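You operate a simulated robot arm through the tools that you are given. There is no shell and no other tool. Be economical: measure what you need, move in short steps, check, and stop when the job is done.

The job below is to be done with a simulated robot arm. You get a single attempt, and the scene is never put back.

TASK
Close the companionway: fit the short washboard, then shut and lock the hatch.
Fine: the board stands in the open starboard locker; shut that lid too.

It is judged by the outcome, as a careful person would: the job done as asked, and still so three seconds after it is handed in. It fails if anything else is knocked over, pushed out of place, dropped, spilled or broken. A push-on lid holds only when it is set on centred and level and pressed home; a screw cap is set on level and turned clockwise until tight.

THE ROBOT
A 7-joint arm with a two-finger parallel gripper on a trunk, on a base that drives. Base frame: it is fixed to the floor where the robot stands at the start and does not move with it; the origin is under the middle of the robot, x ahead of it, y to its left, z up. Lengths are in cm, angles in rad, forces in N, time in s.
With the tool pointing down near the work surface it reaches from about 18 to 56 cm from the robot's upright axis, wherever it stands. Its first joint turns from -2.897 to 2.897 rad. Places, roughly: bench lid forward on the starboard side [80, 20, 70]; front slot of the board rack [50, 20, 20]; hatch lock [0, 130, 110]; short washboard (69x2x15 cm) [50, 20, 30]; sliding hatch [-20, 150, 110]; top place in the washboard grooves [-20, 90, 90]. Payload 3.91 kg.
The tool frame sits at the grasp point between the pads (the TCP): z along the fingers, y along the line on which they close. The tips reach 3 cm beyond it. Largest opening 11 cm; finger width 2, thickness 1; the body of the gripper, 4.8 by 11.2 cm, starts 5.5 cm behind the TCP.
Orientation is that of the tool frame in the base frame, as a unit quaternion [x, y, z, w]. With the fingers straight down and closing along the base's y, the tool's x points along the base's -x, its y along +y and its z along -z.

THE INTERFACE
- The arm moves only by the tool jog_arm. Its argument "moves" is one flat list of numbers, 7 for each row, row after row: the shift along the tool's x, y, z in cm, then the turn, a rotation vector about the tool's x, y, z in rad, then the finger opening in cm, from 0 to 11. In form: [x, y, z, wx, wy, wz, grip, x, y, z, wx, wy, wz, grip, ...]. A call has 1 to 10 rows; each row is the pose to reach, as a shift and turn from the pose commanded when the call began, along the tool's axes at that moment. Each row takes 0.2 s and may step no farther than 5 cm and 0.15 rad from the row before; otherwise, or with a gripper value out of range, the whole call is refused. Where a pose cannot be reached the arm comes as near as it can. A force on the tool above 90 N (or 10 N above the force at the start of the call, whichever is more), or a blocked arm, ends the call early, and 0.2 s more pass. The fingers move at their own pace (about 15.3 cm/s each) and stop on an object; they squeeze with about 39 N. The grip force told is the motor's: it shows also when the fingers shut on nothing. Time passes only in rows, and 0.2 s behind the last, so rows that repeat a pose let the fingers close. It gives the time, the measured TCP pose, the force on the tool (base axes), the opening and the grip force at its end, in the units of the frame above (readings bear some noise), with the torque about the TCP (base axes, N m) and any sound that the robot's microphone picked up, and new pictures: "pictures" is both (left out), scene, wrist or none.
- Cameras (640 x 400 px; columns grow to the right, rows downward): "scene" is now at [-2.32, 21.65, 145.29]; the picture's right is [0.79, -0.62, 0.00], its down [-0.44, -0.55, -0.71] and it looks along [0.44, 0.56, -0.70] (base axes); focal length 214 px, centre (320, 200). "wrist" rides on the gripper at [7.7, 0.7, -11.4] in the tool frame; the picture's right is [-0.09, 1.00, 0.00], its down [-0.80, -0.07, -0.59] and it looks along [-0.59, -0.05, 0.80] (tool axes); focal length 270 px, centre (320, 200). There is no depth. A picture from a camera that has moved, and an enlarged one, comes with that camera's place and axes in the base frame and with its lens.
- lift_body(by): slides the trunk up (or, below 0, down) by that many cm; the arm and the scene camera ride with it, the base frame stays. It gives what a move gives, with no picture.
- base_move(legs): drives the robot by 1 to 6 legs, each [ahead, turn to the left] in cm and rad, along the robot's own axes; the way and the turn of a leg run together, so that a leg with both is an arc; at most 150 cm and 3.142 rad a leg. The arm and the cameras ride along, it lands a little off, and it stops where it bumps. It gives what a move gives, and a new picture of the scene camera.
- head_to(pan, tilt): turns the head with the scene camera to pan (to the left, within 2.705 rad either way) and tilt (down, from -0.506 to 1.204), counted from straight ahead of the robot. It gives what a move gives, and a new picture of the scene camera.
- inspect(camera, box): a new picture of the part [left, top, right, bottom] of that camera's present view, enlarged. The clock stands still meanwhile.
- close_job(): hands the job in; it is judged then, once.

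Work in short steps. Places have to be worked out from the pictures, the camera data and where the tool is seen: move nearer, look again, correct. Check each grasp and each placing, and mend what went wrong. You have 120 turns and 260 pictures in all, those below and enlarged ones among them. Open the gripper and draw the arm clear of the work before you hand the job in, unless the task says otherwise; then end with one line.

The tools are called after "Request:" as name(argument=value, ...) on one line, values as JSON. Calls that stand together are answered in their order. jog_arm: Moves the arm, as the interface text tells. Its arguments: {"type":"object","properties":{"moves":{"type":"array","items":{"type":"number"}},"pictures":{"type":"string","enum":["both","scene","wrist","none"]}},"required":["moves"]} The other tools are called the same way: lift_body (by) slides the trunk up or down; base_move (legs) drives the base; head_to (pan, tilt) turns the head that bears the scene camera; inspect (camera, box) takes an enlarged picture of a part of a camera's view; close_job () hands the job in.

At the start:

```text
time_s: 0.0
ee_pos: [27.41, 30.85, 134.24]
orientation: [0.0, 1.0, 0.0, -0.001]
force: [0.3, 0.1, 0.4]
moment: [-0.02, -0.01, 0.03]
opening: 11.0
grasp_force: 0.1
trunk travel left (down, up): [-43.5, 17.5]
robot x, y, heading: [-0.11, -0.07, 0.003]
head pan, tilt: [0.904, 0.78]
```

scene: 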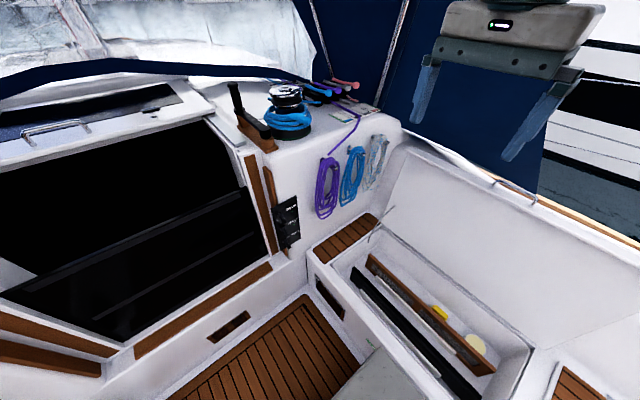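
wrist: 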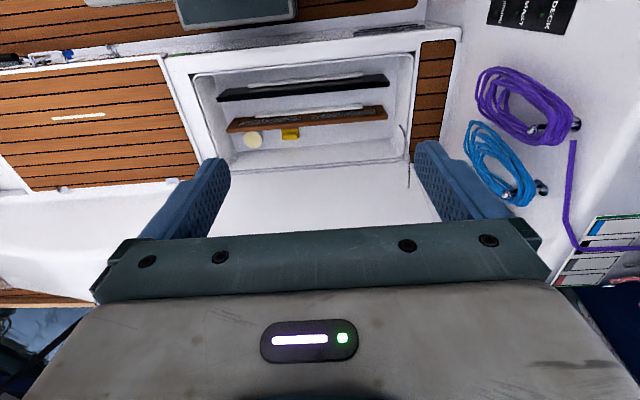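

I'll start by looking closely at the locker and at the companionway.

Request:
inspect(camera="scene", box=[290, 120, 640, 400])

Request:
inspect(camera="scene", box=[0, 60, 320, 390])

Request:
inspect(camera="wrist", box=[150, 0, 470, 200])

Request:
head_to(pan=1.7, tilt=0.5)

```text
1.43 times, centred on (465, 260) of scene
camera zoom: at [-2.32, 21.65, 145.29], right [0.79, -0.62, 0.0], down [-0.44, -0.55, -0.71], along [0.44, 0.56, -0.7], focal length 306 px, centre (113, 114)
```

zoom: 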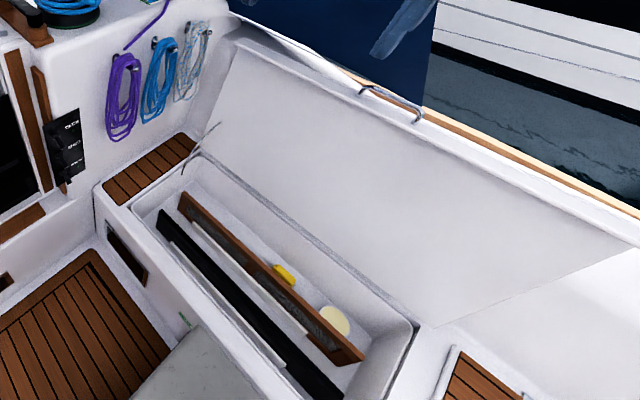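

```text
1.21 times, centred on (160, 225) of scene
camera zoom: at [-2.32, 21.65, 145.29], right [0.79, -0.62, 0.0], down [-0.44, -0.55, -0.71], along [0.44, 0.56, -0.7], focal length 260 px, centre (514, 170)
```

zoom: 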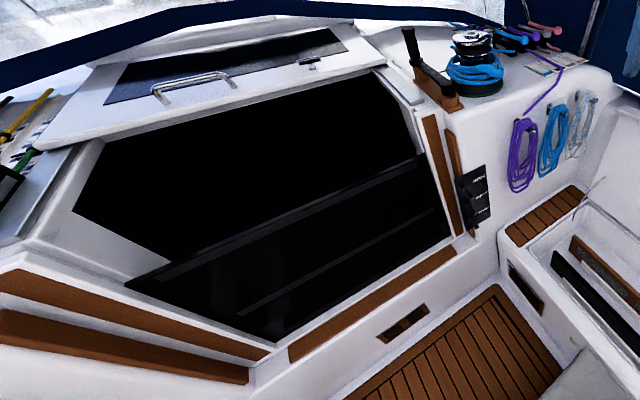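

```text
2.00 times, centred on (310, 100) of wrist
camera zoom: at [19.7, 31.44, 145.59], right [0.09, 1.0, 0.0], down [0.8, -0.07, 0.59], along [0.59, -0.05, -0.8], focal length 541 px, centre (340, 400)
```

zoom: 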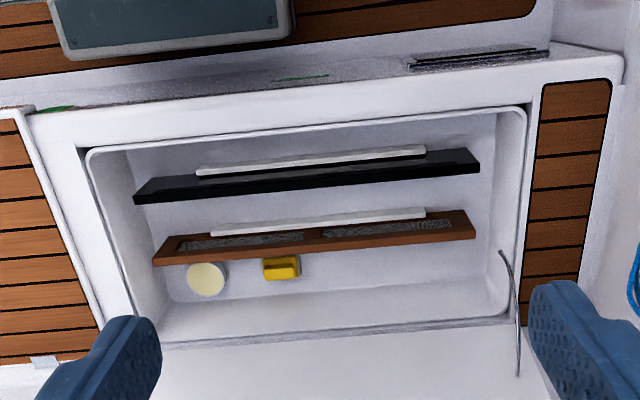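

```text
time_s: 1.1
ee_pos: [27.44, 30.82, 134.17]
orientation: [0.0, 1.0, 0.0, 0.0]
force: [0.5, -0.8, 0.8]
moment: [-0.04, -0.01, -0.02]
opening: 11.03
grasp_force: 0.1
trunk travel left (down, up): [-43.5, 17.5]
robot x, y, heading: [0.16, 0.38, 0.002]
head pan, tilt: [1.7, 0.499]
camera scene: at [-8.53, 24.27, 147.72], right [0.99, 0.13, 0.0], down [0.06, -0.48, -0.88], along [-0.11, 0.87, -0.48], focal length 214 px, centre (320, 200)
```

scene: 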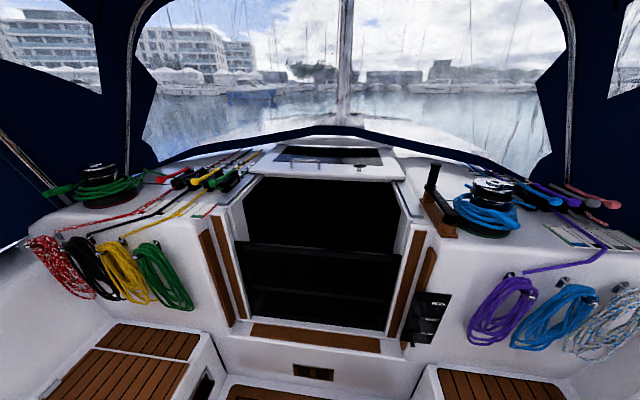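

The companionway is straight forward (+y); two black boards seem to be fitted already. Zooming in on it.

Request:
inspect(camera="scene", box=[190, 135, 450, 385])

Request:
inspect(camera="scene", box=[240, 135, 420, 220])

Request:
inspect(camera="scene", box=[360, 160, 460, 260])

Request:
inspect(camera="scene", box=[380, 270, 480, 370])

```text
1.60 times, centred on (320, 260) of scene
camera zoom: at [-8.53, 24.27, 147.72], right [0.99, 0.13, 0.0], down [0.06, -0.48, -0.88], along [-0.11, 0.87, -0.48], focal length 343 px, centre (320, 104)
```

zoom: 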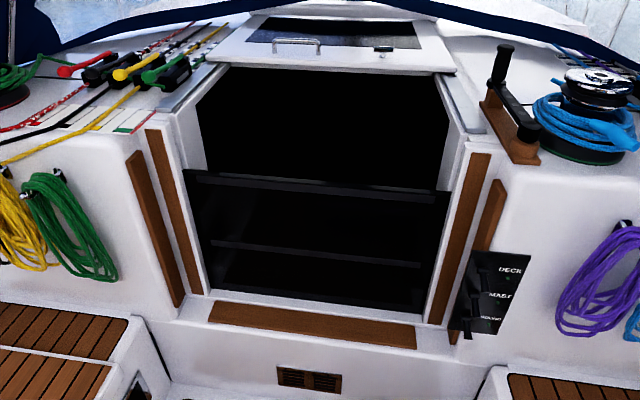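

```text
3.56 times, centred on (330, 178) of scene
camera zoom: at [-8.53, 24.27, 147.72], right [0.99, 0.13, 0.0], down [0.06, -0.48, -0.88], along [-0.11, 0.87, -0.48], focal length 763 px, centre (284, 280)
```

zoom: 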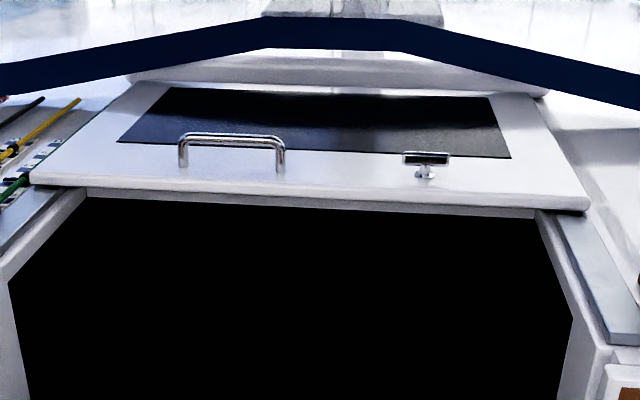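

```text
4.00 times, centred on (410, 210) of scene
camera zoom: at [-8.53, 24.27, 147.72], right [0.99, 0.13, 0.0], down [0.06, -0.48, -0.88], along [-0.11, 0.87, -0.48], focal length 858 px, centre (-40, 160)
```

zoom: 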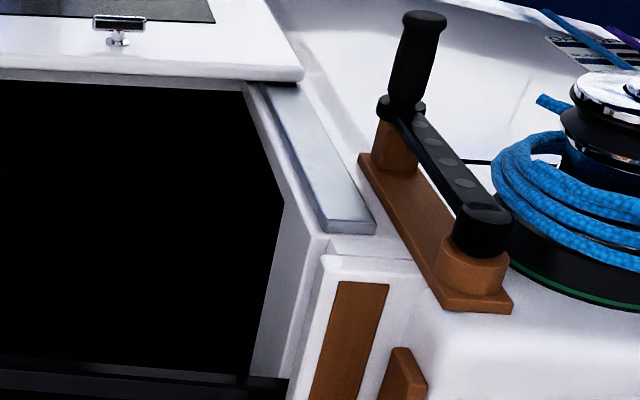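

```text
4.00 times, centred on (430, 320) of scene
camera zoom: at [-8.53, 24.27, 147.72], right [0.99, 0.13, 0.0], down [0.06, -0.48, -0.88], along [-0.11, 0.87, -0.48], focal length 858 px, centre (-120, -280)
```

zoom: 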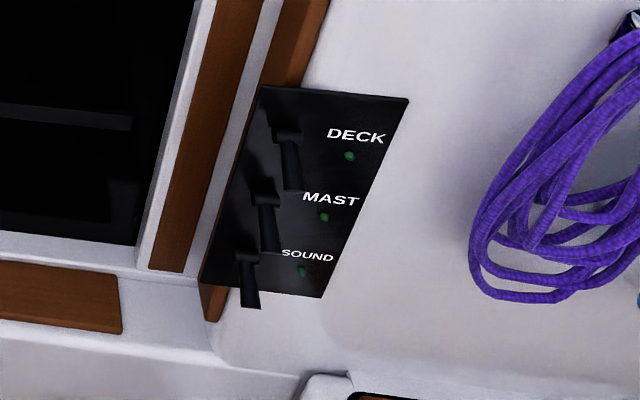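

The black board in the front slot (x≈47, y≈-12..57, top z≈34) matches the short washboard and the black boards already in place. Now I look at the cockpit floor around the robot and at the lid.

Request:
head_to(pan=0.3, tilt=0.9)

Request:
head_to(pan=-0.5, tilt=0.8)

Request:
head_to(pan=1.7, tilt=1.1)

Request:
head_to(pan=2.6, tilt=0.9)

```text
time_s: 2.7
ee_pos: [27.57, 30.9, 134.36]
orientation: [0.001, 1.0, 0.0, -0.001]
force: [0.1, -0.2, -0.3]
moment: [0.01, -0.02, -0.01]
opening: 10.98
grasp_force: 0.1
trunk travel left (down, up): [-43.5, 17.5]
robot x, y, heading: [0.38, -0.11, -0.004]
head pan, tilt: [0.3, 0.901]
camera scene: at [-0.16, 17.48, 144.34], right [0.3, -0.96, 0.0], down [-0.75, -0.23, -0.62], along [0.59, 0.18, -0.78], focal length 214 px, centre (320, 200)
```

scene: 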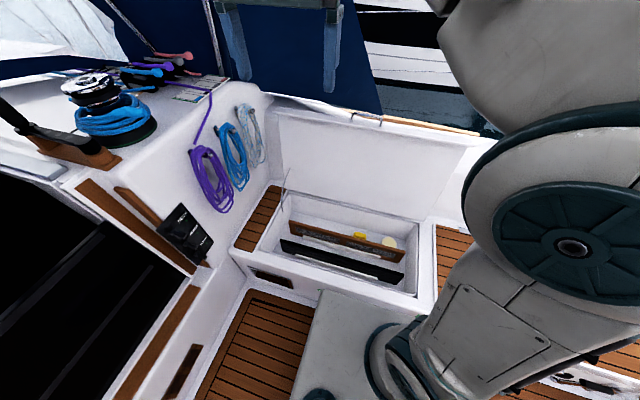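

```text
time_s: 3.8
ee_pos: [27.39, 30.83, 134.11]
orientation: [0.001, 1.0, 0.0, 0.0]
force: [-0.9, 0.6, -0.3]
moment: [0.0, 0.02, -0.03]
opening: 10.98
grasp_force: 0.1
trunk travel left (down, up): [-43.5, 17.5]
robot x, y, heading: [0.18, -0.12, -0.002]
head pan, tilt: [-0.499, 0.799]
camera scene: at [-0.28, 11.38, 145.13], right [-0.48, -0.88, 0.0], down [-0.63, 0.34, -0.7], along [0.61, -0.33, -0.72], focal length 214 px, centre (320, 200)
```

scene: 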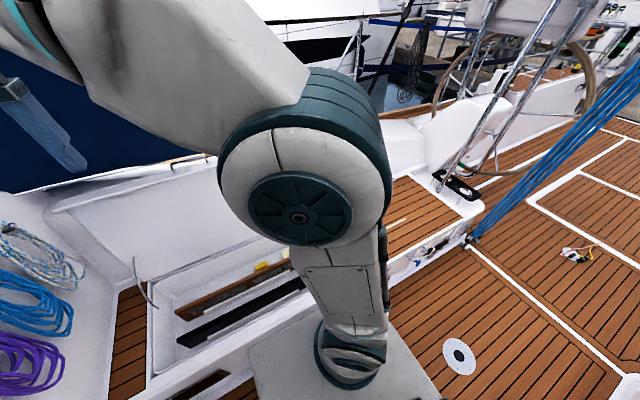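

```text
time_s: 5.9
ee_pos: [27.4, 30.72, 134.29]
orientation: [0.0, 1.0, 0.0, 0.0]
force: [0.3, 0.6, 1.1]
moment: [0.02, -0.01, -0.04]
opening: 10.99
grasp_force: 0.0
trunk travel left (down, up): [-43.5, 17.5]
robot x, y, heading: [-0.05, -0.03, -0.004]
head pan, tilt: [1.7, 1.1]
camera scene: at [-8.18, 21.5, 142.96], right [0.99, 0.13, 0.0], down [0.11, -0.88, -0.45], along [-0.06, 0.45, -0.89], focal length 214 px, centre (320, 200)
```

scene: 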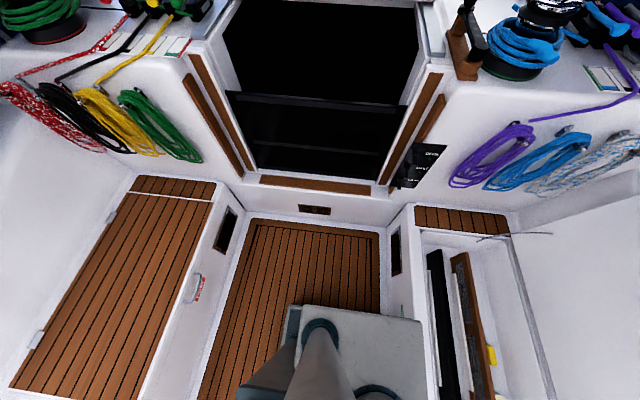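

```text
time_s: 7.1
ee_pos: [27.57, 30.78, 134.27]
orientation: [-0.001, 1.0, 0.0, -0.001]
force: [0.0, 0.9, -0.2]
moment: [0.0, -0.03, -0.01]
opening: 10.99
grasp_force: 0.0
trunk travel left (down, up): [-43.5, 17.5]
robot x, y, heading: [-0.13, -0.02, -0.001]
head pan, tilt: [2.601, 0.901]
camera scene: at [-13.84, 19.13, 144.34], right [0.52, 0.86, 0.0], down [0.67, -0.4, -0.62], along [-0.53, 0.32, -0.78], focal length 214 px, centre (320, 200)
```

scene: 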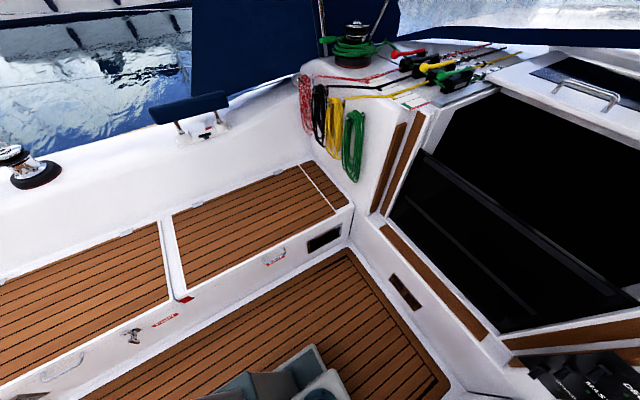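

The robot stands in the cockpit facing starboard, with the arm axis at about the origin. I move the gripper above the middle of the black board, turning it so the fingers close along x, and then lower the trunk.

Request:
jog_arm(moves=[-1.9, -0.9, 0, 0, 0, -0.15, 8, -3.8, -1.8, 0, 0, 0, -0.3, 8, -5.7, -2.7, 0, 0, 0, -0.45, 8, -7.6, -3.6, 0, 0, 0, -0.6, 8, -9.5, -4.5, 0, 0, 0, -0.75, 8, -11.4, -5.4, 0, 0, 0, -0.9, 8, -13.3, -6.3, 0, 0, 0, -1.05, 8, -15.2, -7.2, 0, 0, 0, -1.2, 8, -17.1, -8.1, 0, 0, 0, -1.35, 8, -19, -9, 0, 0, 0, -1.5, 8], pictures="none")

Request:
lift_body(by=-40)

Request:
jog_arm(moves=[0, 0, 3, 0, 0, -0.07, 8])

Request:
head_to(pan=0.8, tilt=0.7)

```text
time_s: 9.3
ee_pos: [45.99, 20.56, 132.0]
orientation: [-0.682, 0.731, 0.0, -0.001]
force: [0.0, 1.0, -0.1]
moment: [-0.03, 0.05, 0.0]
opening: 8.02
grasp_force: 0.1
out of reach, approached as far as the arm can: row 4, 5, 6, 7, 8, 9, 10
trunk travel left (down, up): [-43.5, 17.5]
robot x, y, heading: [-0.14, -0.23, -0.006]
head pan, tilt: [2.601, 0.901]
```

```text
time_s: 13.1
ee_pos: [45.58, 20.32, 92.14]
orientation: [-0.682, 0.732, -0.001, 0.003]
force: [-0.4, 0.1, 0.1]
moment: [0.02, -0.01, -0.02]
opening: 7.96
grasp_force: 0.0
trunk travel left (down, up): [-3.5, 57.5]
robot x, y, heading: [0.1, 0.07, 0.0]
head pan, tilt: [2.601, 0.901]
```

```text
time_s: 13.5
ee_pos: [45.69, 20.17, 89.31]
orientation: [-0.706, 0.708, -0.001, 0.002]
force: [0.6, 0.0, 0.6]
moment: [-0.02, 0.04, 0.01]
opening: 8.02
grasp_force: 0.0
trunk travel left (down, up): [-3.5, 57.5]
robot x, y, heading: [0.15, 0.12, -0.001]
head pan, tilt: [2.601, 0.901]
camera scene: at [-13.84, 19.09, 104.35], right [0.52, 0.86, 0.0], down [0.67, -0.4, -0.62], along [-0.53, 0.32, -0.78], focal length 214 px, centre (320, 200)
camera wrist: at [44.94, 12.45, 100.65], right [-1.0, 0.09, 0.0], down [0.07, 0.8, 0.6], along [0.06, 0.59, -0.8], focal length 270 px, centre (320, 200)
```

scene: 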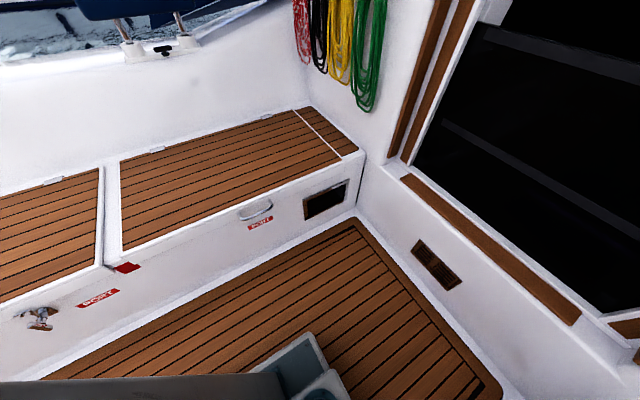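
wrist: 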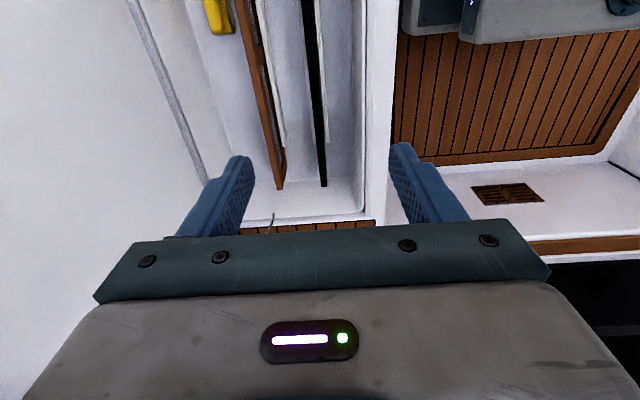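

```text
time_s: 15.3
ee_pos: [45.79, 20.22, 89.27]
orientation: [-0.706, 0.708, 0.0, 0.002]
force: [0.2, -0.1, -0.1]
moment: [0.02, 0.03, 0.0]
opening: 8.01
grasp_force: 0.0
trunk travel left (down, up): [-3.5, 57.5]
robot x, y, heading: [0.2, -0.12, 0.001]
head pan, tilt: [0.799, 0.7]
camera scene: at [-1.45, 21.3, 105.95], right [0.72, -0.7, 0.0], down [-0.45, -0.46, -0.76], along [0.53, 0.55, -0.64], focal length 214 px, centre (320, 200)
```

scene: 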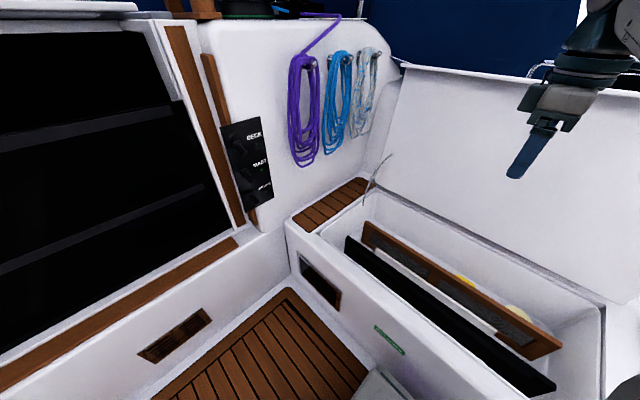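

The board lies along x≈48.4, y≈-12..57. I go down to about z=50 over its middle and check.

Request:
jog_arm(moves=[-1, -1.3, 4.5, 0, 0, 0, 8, -2, -2.6, 9, 0, 0, 0, 8, -2, -2.6, 13.5, 0, 0, 0, 8, -2, -2.6, 18, 0, 0, 0, 8, -2, -2.6, 22.5, 0, 0, 0, 8, -2, -2.6, 27, 0, 0, 0, 8, -2, -2.6, 31.5, 0, 0, 0, 8, -2, -2.6, 36, 0, 0, 0, 8, -2, -2.6, 40, 0, 0, 0, 8], pictures="both")

```text
time_s: 17.3
ee_pos: [48.13, 22.42, 48.98]
orientation: [-0.707, 0.707, -0.001, 0.002]
force: [-0.2, -0.4, 0.3]
moment: [0.02, -0.02, -0.02]
opening: 7.99
grasp_force: 0.1
trunk travel left (down, up): [-3.5, 57.5]
robot x, y, heading: [-0.06, -0.04, -0.004]
head pan, tilt: [0.799, 0.7]
camera scene: at [-1.47, 21.29, 105.96], right [0.72, -0.7, 0.0], down [-0.45, -0.46, -0.76], along [0.53, 0.55, -0.64], focal length 214 px, centre (320, 200)
camera wrist: at [47.36, 14.58, 60.46], right [-1.0, 0.09, 0.0], down [0.07, 0.8, 0.6], along [0.06, 0.59, -0.8], focal length 270 px, centre (320, 200)
```

scene: 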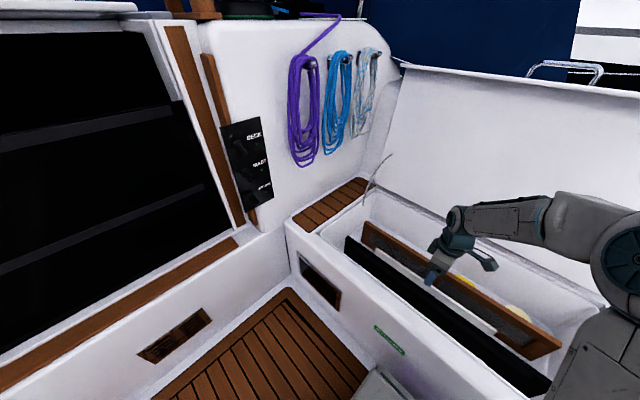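
wrist: 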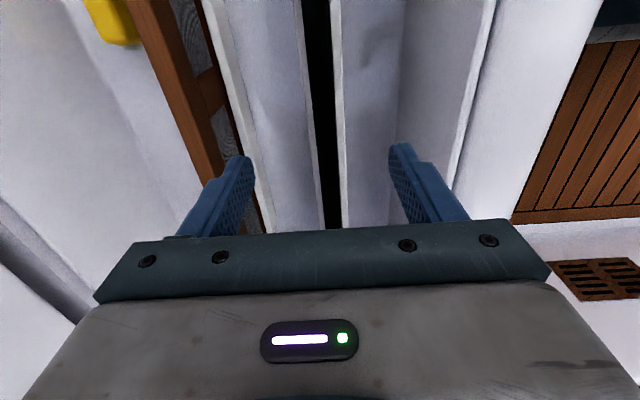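

Fingers straddle the black board. I zoom in to see how high the rack ribs stand beside it.

Request:
inspect(camera="wrist", box=[200, 0, 440, 240])

Request:
inspect(camera="scene", box=[290, 170, 570, 400])

```text
1.67 times, centred on (320, 120) of wrist
camera zoom: at [47.36, 14.58, 60.46], right [-1.0, 0.09, 0.0], down [0.07, 0.8, 0.6], along [0.06, 0.59, -0.8], focal length 450 px, centre (320, 333)
```

zoom: 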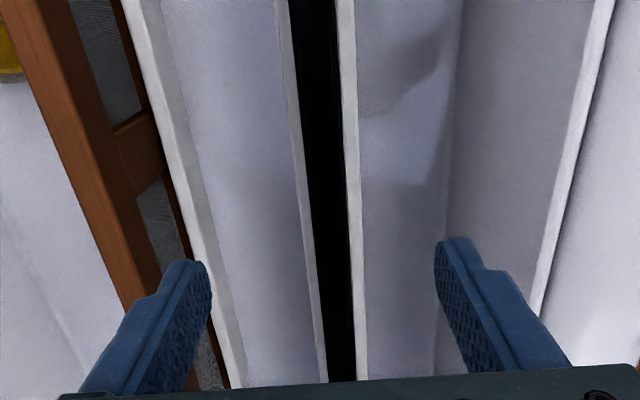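

```text
1.74 times, centred on (430, 285) of scene
camera zoom: at [-1.47, 21.29, 105.96], right [0.72, -0.7, 0.0], down [-0.45, -0.46, -0.76], along [0.53, 0.55, -0.64], focal length 373 px, centre (129, 52)
```

zoom: 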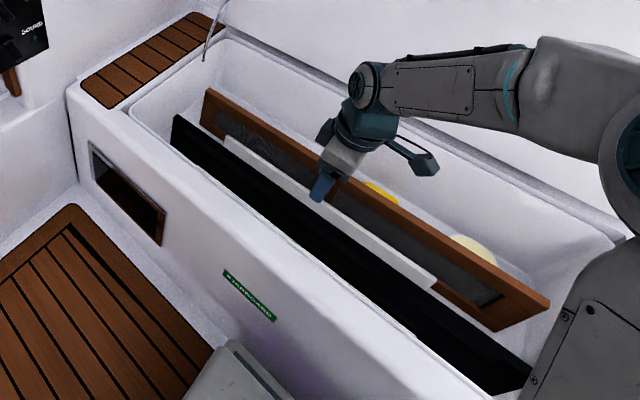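

TCP x (48.1) agrees with the board (≈47.9). I descend with the fingers narrowed a little to keep clear of the brown board.

Request:
jog_arm(moves=[0, 0.2, 3, 0, 0, 0, 6, 0, 0.2, 6, 0, 0, 0, 6, 0, 0.2, 9, 0, 0, 0, 6, 0, 0.2, 12, 0, 0, 0, 6, 0, 0.2, 13.5, 0, 0, 0, 6], pictures="both")

Request:
inspect(camera="scene", box=[400, 210, 520, 310])

```text
time_s: 18.5
ee_pos: [48.19, 22.43, 35.46]
orientation: [0.707, -0.707, 0.001, -0.002]
force: [-0.1, -0.6, 0.0]
moment: [-0.01, -0.01, 0.02]
opening: 5.98
grasp_force: 0.1
trunk travel left (down, up): [-3.5, 57.5]
robot x, y, heading: [0.12, 0.11, 0.003]
head pan, tilt: [0.799, 0.7]
camera scene: at [-1.46, 21.29, 105.96], right [0.72, -0.7, 0.0], down [-0.45, -0.46, -0.76], along [0.53, 0.55, -0.64], focal length 214 px, centre (320, 200)
camera wrist: at [47.36, 14.69, 46.96], right [-1.0, 0.09, 0.0], down [0.07, 0.8, 0.6], along [0.05, 0.59, -0.8], focal length 270 px, centre (320, 200)
```

scene: 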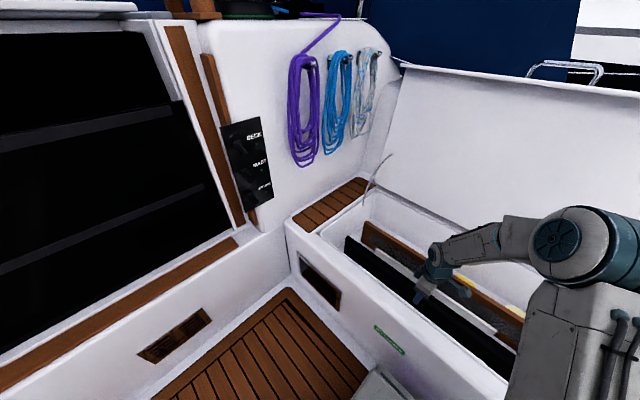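
wrist: 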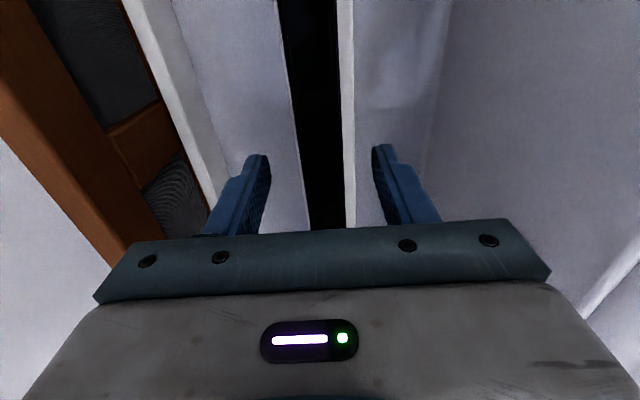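

```text
4.00 times, centred on (460, 260) of scene
camera zoom: at [-1.46, 21.29, 105.96], right [0.72, -0.7, 0.0], down [-0.45, -0.46, -0.76], along [0.53, 0.55, -0.64], focal length 858 px, centre (-240, -40)
```

zoom: 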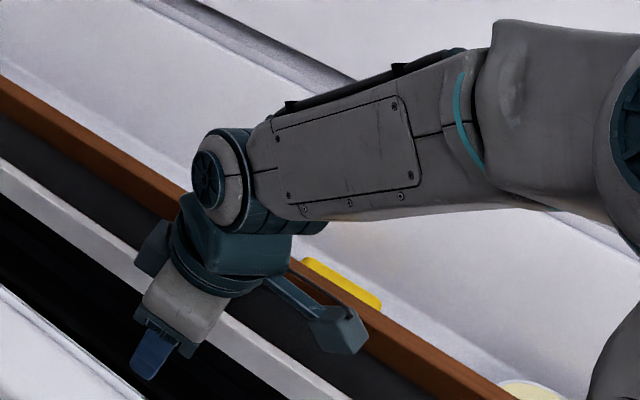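

Still clear. I go down 2.7 cm more and look before closing.

Request:
jog_arm(moves=[0, 0, 1.4, 0, 0, 0, 6, 0, 0, 2.7, 0, 0, 0, 6], pictures="wrist")

Request:
inspect(camera="scene", box=[380, 220, 500, 320])

```text
time_s: 19.1
ee_pos: [48.32, 22.39, 33.02]
orientation: [-0.706, 0.708, -0.001, 0.002]
force: [0.0, 0.5, -0.6]
moment: [0.04, -0.01, 0.01]
opening: 6.0
grasp_force: 0.2
trunk travel left (down, up): [-3.5, 57.5]
robot x, y, heading: [0.14, 0.08, 0.0]
head pan, tilt: [0.799, 0.7]
camera wrist: at [47.46, 14.67, 44.39], right [-1.0, 0.09, 0.0], down [0.07, 0.8, 0.6], along [0.06, 0.59, -0.8], focal length 270 px, centre (320, 200)
```

wrist: 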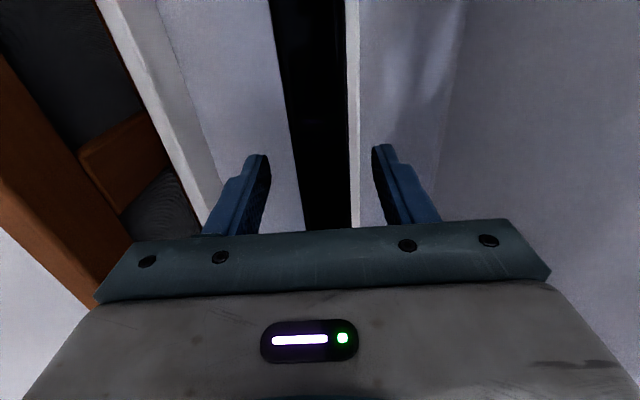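

```text
4.00 times, centred on (440, 270) of scene
camera zoom: at [-1.45, 21.29, 105.96], right [0.72, -0.7, 0.0], down [-0.45, -0.46, -0.76], along [0.53, 0.55, -0.64], focal length 858 px, centre (-160, -80)
```

zoom: 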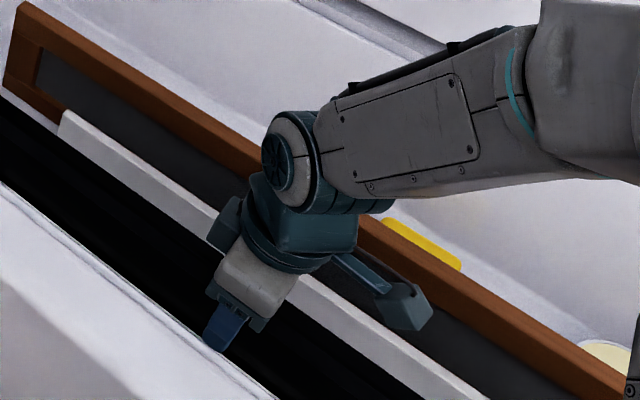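

The fingers are well below the board's top edge and clear of the ribs. I close them.

Request:
jog_arm(moves=[0, 0, 0, 0, 0, 0, 1, 0, 0, 0, 0, 0, 0, 1, 0, 0, 0, 0, 0, 0, 1], pictures="wrist")

```text
time_s: 19.9
ee_pos: [48.09, 22.49, 32.97]
orientation: [-0.707, 0.707, 0.0, 0.001]
force: [-3.9, -0.7, -0.1]
moment: [0.04, 0.48, 0.55]
opening: 1.88
grasp_force: 39.1
trunk travel left (down, up): [-3.5, 57.5]
robot x, y, heading: [0.01, -0.09, 0.001]
head pan, tilt: [0.799, 0.7]
camera wrist: at [47.41, 14.69, 44.38], right [-1.0, 0.09, 0.0], down [0.07, 0.8, 0.6], along [0.05, 0.59, -0.8], focal length 270 px, centre (320, 200)
```

wrist: 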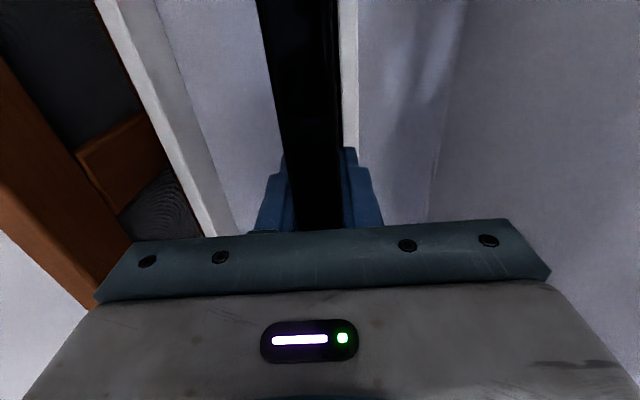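

Board gripped (1.9 cm, 39 N). I ease 0.2 cm toward the slot's side to relax and lift in small steps.

Request:
jog_arm(moves=[0, 0.2, -1, 0, 0, 0, 1, 0, 0.2, -3, 0, 0, 0, 1, 0, 0.2, -5, 0, 0, 0, 1], pictures="both")

```text
time_s: 20.7
ee_pos: [48.17, 22.5, 37.78]
orientation: [-0.706, 0.708, 0.0, 0.001]
force: [0.5, -0.5, -10.2]
moment: [0.06, -0.01, -0.02]
opening: 1.92
grasp_force: 39.1
trunk travel left (down, up): [-3.5, 57.5]
robot x, y, heading: [-0.03, 0.14, -0.003]
head pan, tilt: [0.799, 0.7]
camera scene: at [-1.37, 21.33, 105.94], right [0.72, -0.7, 0.0], down [-0.45, -0.46, -0.76], along [0.53, 0.55, -0.65], focal length 214 px, centre (320, 200)
camera wrist: at [47.34, 14.75, 49.31], right [-1.0, 0.09, 0.0], down [0.07, 0.8, 0.59], along [0.05, 0.59, -0.8], focal length 270 px, centre (320, 200)
```

scene: 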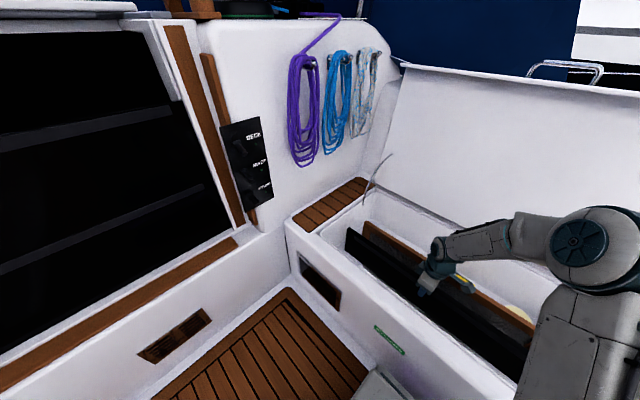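
wrist: 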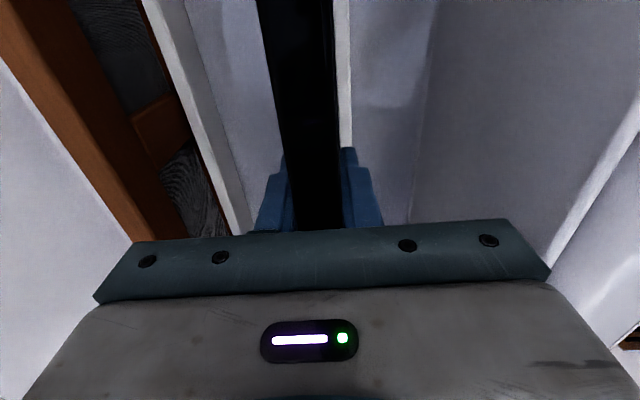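

It weighs about 10 N and is balanced (moment ≈0). I lift it out by 45 cm.

Request:
jog_arm(moves=[0, 0, -4, 0, 0, 0, 1, 0, 0, -8, 0, 0, 0, 1, 0, 0, -12, 0, 0, 0, 1, 0, 0, -16, 0, 0, 0, 1, 0, 0, -20.5, 0, 0, 0, 1, 0, 0, -25, 0, 0, 0, 1, 0, 0, -29.5, 0, 0, 0, 1, 0, 0, -34, 0, 0, 0, 1, 0, 0, -38.5, 0, 0, 0, 1, 0, 0, -42, 0, 0, 0, 1], pictures="both")

```text
time_s: 22.9
ee_pos: [47.76, 22.32, 79.77]
orientation: [-0.707, 0.707, 0.0, 0.001]
force: [0.4, -0.2, -9.9]
moment: [0.07, 0.01, 0.03]
opening: 1.9
grasp_force: 39.0
trunk travel left (down, up): [-3.5, 57.5]
robot x, y, heading: [-0.14, -0.16, -0.0]
head pan, tilt: [0.799, 0.7]
camera scene: at [-1.39, 21.33, 105.94], right [0.72, -0.7, 0.0], down [-0.45, -0.46, -0.76], along [0.53, 0.55, -0.65], focal length 214 px, centre (320, 200)
camera wrist: at [47.08, 14.66, 91.22], right [-1.0, 0.09, 0.0], down [0.07, 0.8, 0.6], along [0.05, 0.59, -0.8], focal length 270 px, centre (320, 200)
```

scene: 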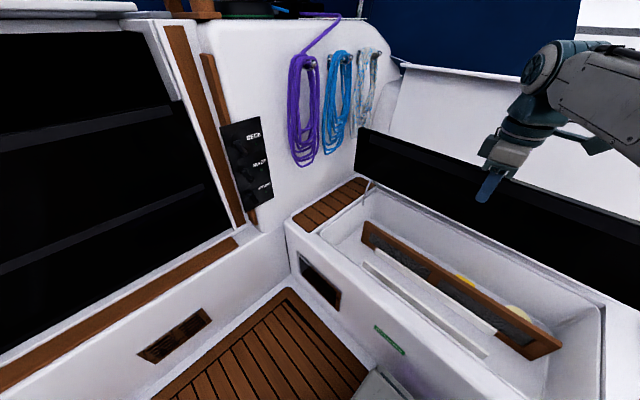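
wrist: 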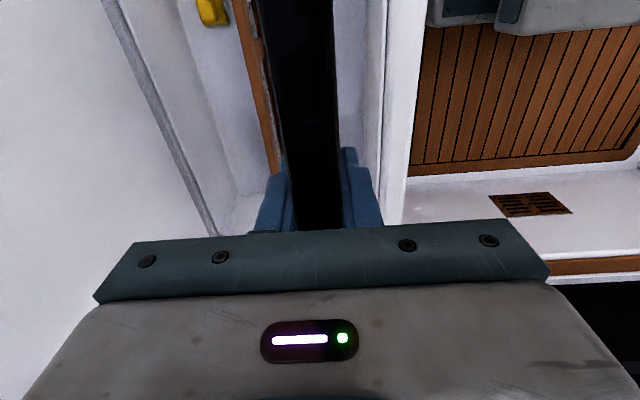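

I raise the trunk for clearance, then back up about 20 cm to the companionway's centreline.

Request:
lift_body(by=45)

Request:
base_move(legs=[[-20, 0]])

```text
refused: 45 is not a number from -40 to 40
```

```text
time_s: 24.5
ee_pos: [27.83, 22.4, 79.87]
orientation: [-0.707, 0.708, 0.001, 0.002]
force: [-0.4, 0.4, -10.2]
moment: [0.04, 0.01, -0.02]
opening: 1.9
grasp_force: 38.5
trunk travel left (down, up): [-3.5, 57.5]
robot x, y, heading: [-19.93, -0.09, 0.001]
head pan, tilt: [0.799, 0.7]
camera scene: at [-21.36, 21.28, 105.95], right [0.72, -0.7, 0.0], down [-0.45, -0.46, -0.76], along [0.53, 0.55, -0.64], focal length 214 px, centre (320, 200)
```

scene: 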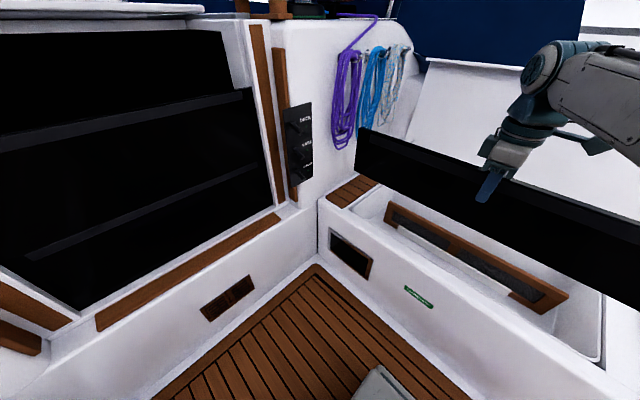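

Backed up cleanly. Now the trunk up 38 cm, then the turn left to face forward.

Request:
lift_body(by=38)

Request:
base_move(legs=[[0, 0.785]])

Request:
base_move(legs=[[0, 0.785]])

Request:
head_to(pan=0, tilt=0.6)

```text
time_s: 28.1
ee_pos: [27.9, 22.36, 117.7]
orientation: [-0.707, 0.708, 0.0, 0.001]
force: [-0.1, -0.9, -9.4]
moment: [0.07, -0.01, 0.01]
opening: 1.89
grasp_force: 39.4
trunk travel left (down, up): [-41.5, 19.5]
robot x, y, heading: [-20.05, 0.01, -0.0]
head pan, tilt: [0.799, 0.7]
```

```text
time_s: 30.6
ee_pos: [-2.89, 49.96, 117.79]
orientation: [0.927, -0.375, 0.0, -0.002]
force: [0.0, 0.3, -9.9]
moment: [0.04, 0.04, -0.02]
opening: 1.88
grasp_force: 39.0
trunk travel left (down, up): [-41.5, 19.5]
robot x, y, heading: [-20.06, -0.01, 0.801]
head pan, tilt: [0.799, 0.7]
camera scene: at [-36.09, 13.66, 143.95], right [1.0, 0.03, 0.0], down [0.02, -0.64, -0.76], along [-0.02, 0.76, -0.64], focal length 214 px, centre (320, 200)
```

scene: 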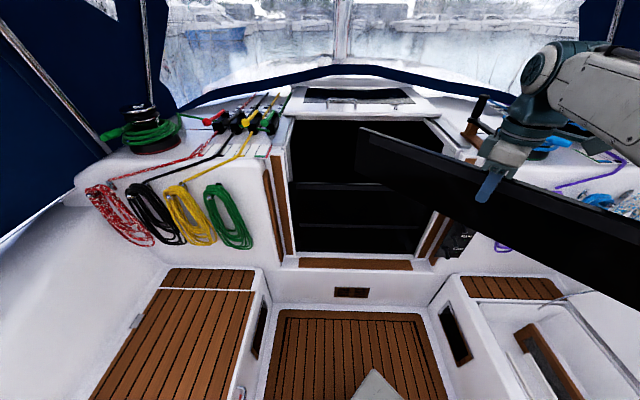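

```text
time_s: 33.1
ee_pos: [-43.15, 47.55, 117.76]
orientation: [1.0, 0.009, -0.001, -0.001]
force: [-0.3, 0.2, -9.3]
moment: [0.01, 0.07, 0.02]
opening: 1.9
grasp_force: 38.8
trunk travel left (down, up): [-41.5, 19.5]
robot x, y, heading: [-19.94, -0.08, 1.589]
head pan, tilt: [0.799, 0.7]
camera scene: at [-40.84, -1.82, 143.95], right [0.69, 0.73, 0.0], down [0.47, -0.44, -0.76], along [-0.56, 0.52, -0.64], focal length 214 px, centre (320, 200)
```

scene: 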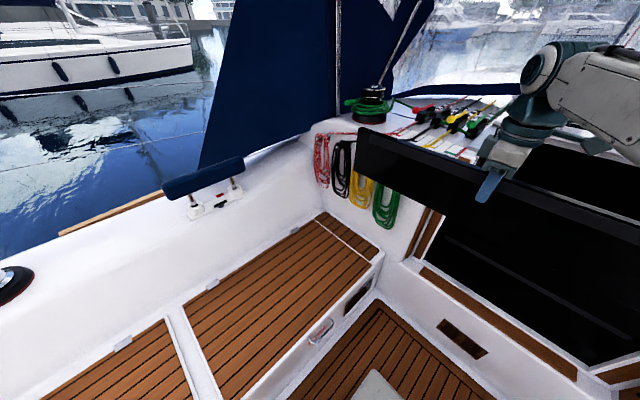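

```text
time_s: 34.2
ee_pos: [-42.94, 47.45, 117.7]
orientation: [1.0, 0.008, 0.0, -0.001]
force: [-0.1, 0.4, -9.4]
moment: [-0.04, 0.06, -0.01]
opening: 1.9
grasp_force: 38.9
trunk travel left (down, up): [-41.5, 19.5]
robot x, y, heading: [-20.4, -0.06, 1.587]
head pan, tilt: [0.0, 0.6]
camera scene: at [-34.77, 1.2, 144.81], right [1.0, 0.02, 0.0], down [0.01, -0.57, -0.82], along [-0.01, 0.82, -0.57], focal length 214 px, centre (320, 200)
```

scene: 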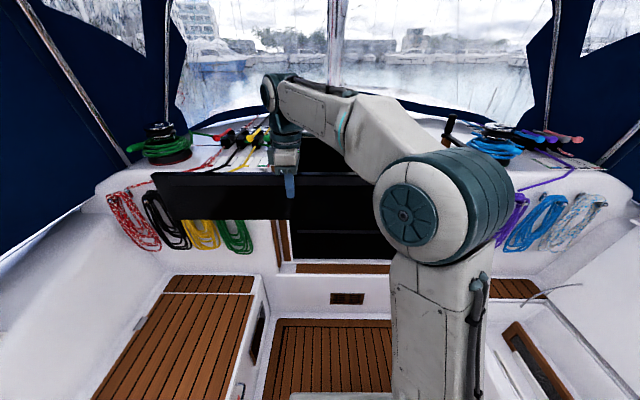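

The robot faces forward with the board athwartships. I centre it (x≈-20.5), take out the 0.016 rad yaw, and look.

Request:
jog_arm(moves=[4.5, 0, 0, 0, 0, 0.016, 1, 9, 0, 0, 0, 0, 0.016, 1, 13.5, 0, 0, 0, 0, 0.016, 1, 18, 0, 0, 0, 0, 0.016, 1, 22.5, 0, 0, 0, 0, 0.016, 1], pictures="both")

```text
time_s: 35.4
ee_pos: [-20.47, 47.8, 117.88]
orientation: [1.0, 0.0, -0.001, -0.001]
force: [-0.1, 0.1, -9.9]
moment: [-0.01, 0.06, -0.01]
opening: 1.86
grasp_force: 38.8
trunk travel left (down, up): [-41.5, 19.5]
robot x, y, heading: [-19.92, 0.25, 1.589]
head pan, tilt: [0.0, 0.6]
camera scene: at [-34.66, 1.23, 144.83], right [1.0, 0.01, 0.0], down [0.01, -0.57, -0.82], along [-0.01, 0.82, -0.57], focal length 214 px, centre (320, 200)
camera wrist: at [-12.84, 47.07, 129.24], right [-0.09, -1.0, 0.0], down [-0.8, 0.07, 0.6], along [-0.59, 0.05, -0.8], focal length 270 px, centre (320, 200)
```

scene: 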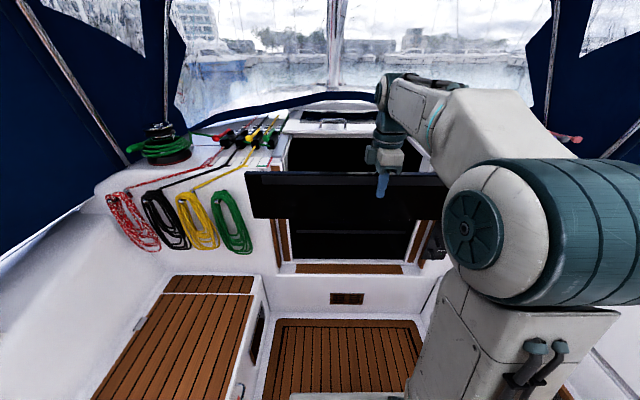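
wrist: 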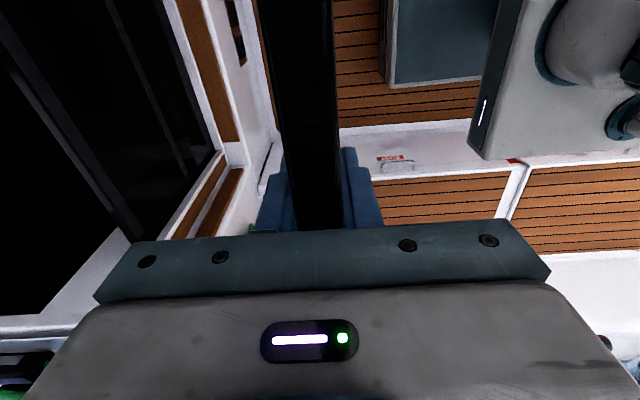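

Board centred. I drive 25 cm forward for a closer view of the grooves; the board stays short of the bulkhead.

Request:
base_move(legs=[[25, -0.016]])

Request:
head_to(pan=0, tilt=0.85)

Request:
jog_arm(moves=[0, 0, 0, 0, 0, 0, 1], pictures="wrist")

```text
time_s: 37.3
ee_pos: [-19.92, 72.76, 117.83]
orientation: [1.0, -0.009, -0.001, -0.001]
force: [-0.5, 0.6, -10.6]
moment: [-0.01, 0.04, 0.01]
opening: 1.88
grasp_force: 39.3
trunk travel left (down, up): [-41.5, 19.5]
robot x, y, heading: [-20.12, 24.87, 1.568]
head pan, tilt: [0.0, 0.6]
camera scene: at [-34.85, 26.43, 144.82], right [1.0, 0.0, 0.0], down [0.0, -0.57, -0.82], along [0.0, 0.82, -0.57], focal length 214 px, centre (320, 200)
```

scene: 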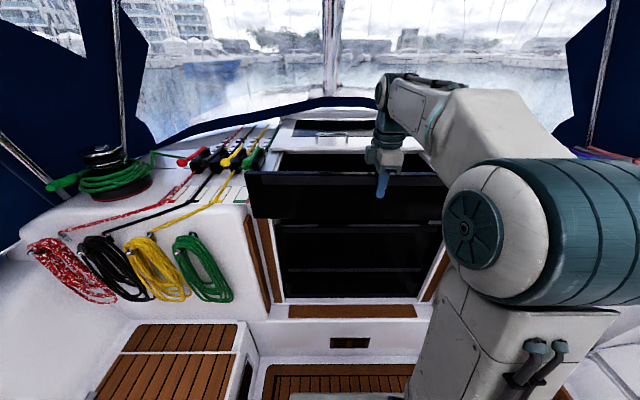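

```text
time_s: 38.0
ee_pos: [-19.97, 72.73, 117.81]
orientation: [1.0, -0.009, -0.001, -0.001]
force: [0.1, -0.2, -10.3]
moment: [0.0, 0.08, 0.01]
opening: 1.93
grasp_force: 39.1
trunk travel left (down, up): [-41.5, 19.5]
robot x, y, heading: [-20.08, 24.96, 1.568]
head pan, tilt: [0.0, 0.85]
camera scene: at [-34.86, 25.36, 142.74], right [1.0, 0.0, 0.0], down [0.0, -0.75, -0.66], along [0.0, 0.66, -0.75], focal length 214 px, centre (320, 200)
```

scene: 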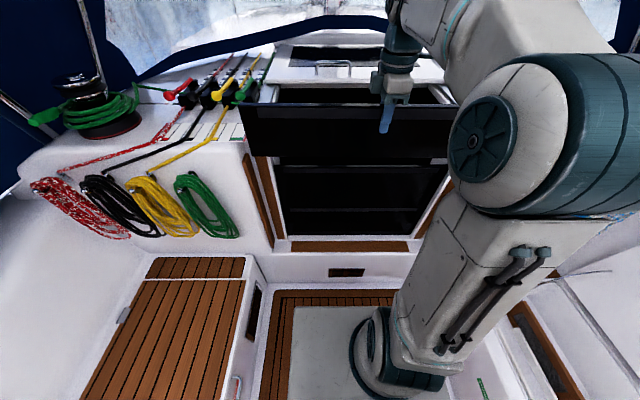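

```text
time_s: 38.4
ee_pos: [-19.95, 72.77, 117.85]
orientation: [1.0, -0.008, -0.001, -0.001]
force: [-0.5, 0.1, -9.5]
moment: [0.04, 0.08, 0.0]
opening: 1.9
grasp_force: 39.1
trunk travel left (down, up): [-41.5, 19.5]
robot x, y, heading: [-20.37, 24.8, 1.57]
head pan, tilt: [0.0, 0.85]
camera wrist: at [-12.32, 71.87, 129.24], right [-0.11, -0.99, 0.0], down [-0.8, 0.08, 0.6], along [-0.59, 0.06, -0.8], focal length 270 px, centre (320, 200)
```

wrist: 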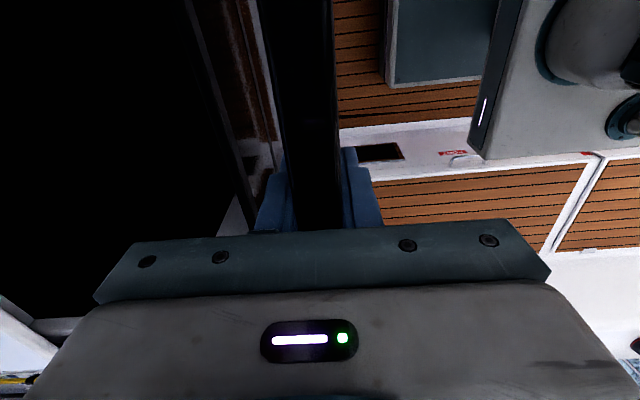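

Zooming at the left jamb/groove and the existing board's top edge.

Request:
inspect(camera="scene", box=[225, 40, 475, 250])

Request:
inspect(camera="wrist", box=[150, 0, 350, 240])

```text
1.90 times, centred on (350, 145) of scene
camera zoom: at [-34.86, 25.36, 142.73], right [1.0, 0.0, 0.0], down [0.0, -0.75, -0.66], along [0.0, 0.66, -0.75], focal length 408 px, centre (263, 305)
```

zoom: 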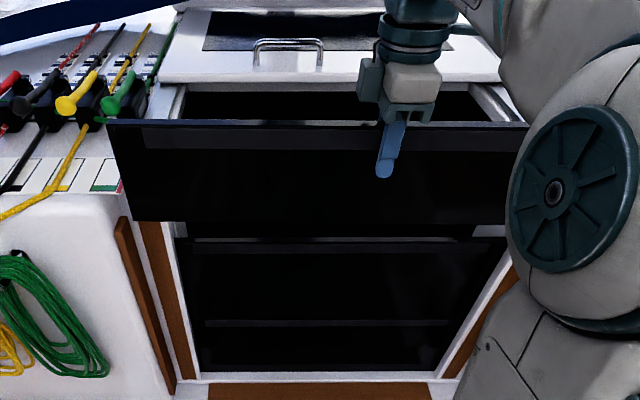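

```text
1.67 times, centred on (250, 120) of wrist
camera zoom: at [-12.32, 71.87, 129.24], right [-0.11, -0.99, 0.0], down [-0.8, 0.08, 0.6], along [-0.59, 0.06, -0.8], focal length 450 px, centre (437, 333)
```

zoom: 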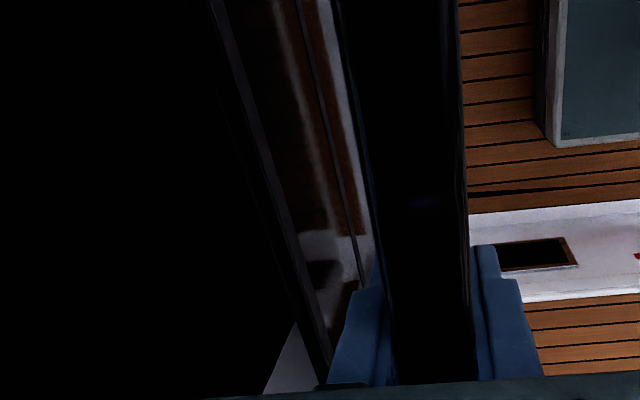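

Request:
inspect(camera="scene", box=[262, 70, 322, 130])

Request:
inspect(camera="scene", box=[260, 140, 330, 200])

Request:
inspect(camera="scene", box=[400, 70, 480, 200])

```text
6.67 times, centred on (292, 100) of scene
camera zoom: at [-34.86, 25.36, 142.73], right [1.0, 0.0, 0.0], down [0.0, -0.75, -0.66], along [0.0, 0.66, -0.75], focal length 1430 px, centre (507, 867)
```

zoom: 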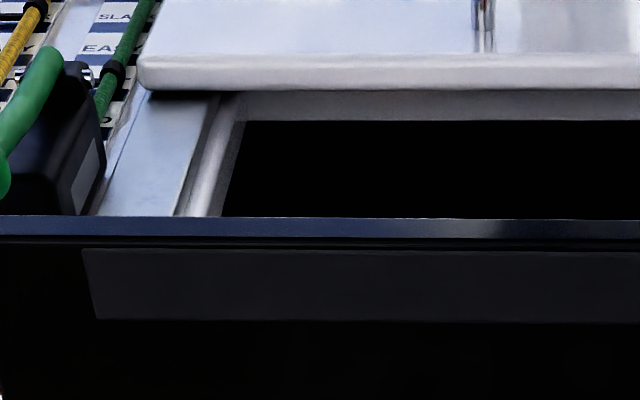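

```text
6.67 times, centred on (295, 170) of scene
camera zoom: at [-34.86, 25.36, 142.73], right [1.0, 0.0, 0.0], down [0.0, -0.75, -0.66], along [0.0, 0.66, -0.75], focal length 1430 px, centre (487, 400)
```

zoom: 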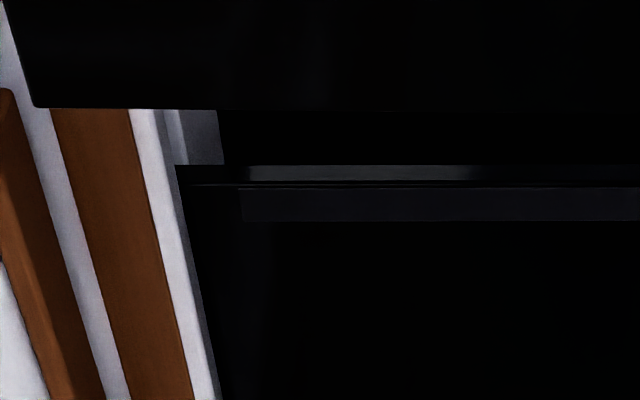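

```text
3.08 times, centred on (440, 135) of scene
camera zoom: at [-34.86, 25.36, 142.73], right [1.0, 0.0, 0.0], down [0.0, -0.75, -0.66], along [0.0, 0.66, -0.75], focal length 660 px, centre (-49, 400)
```

zoom: 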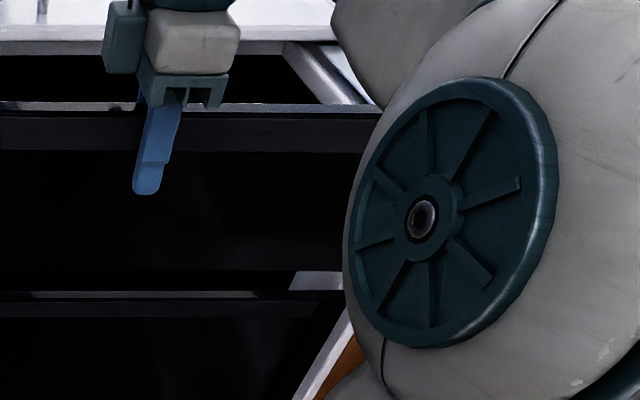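

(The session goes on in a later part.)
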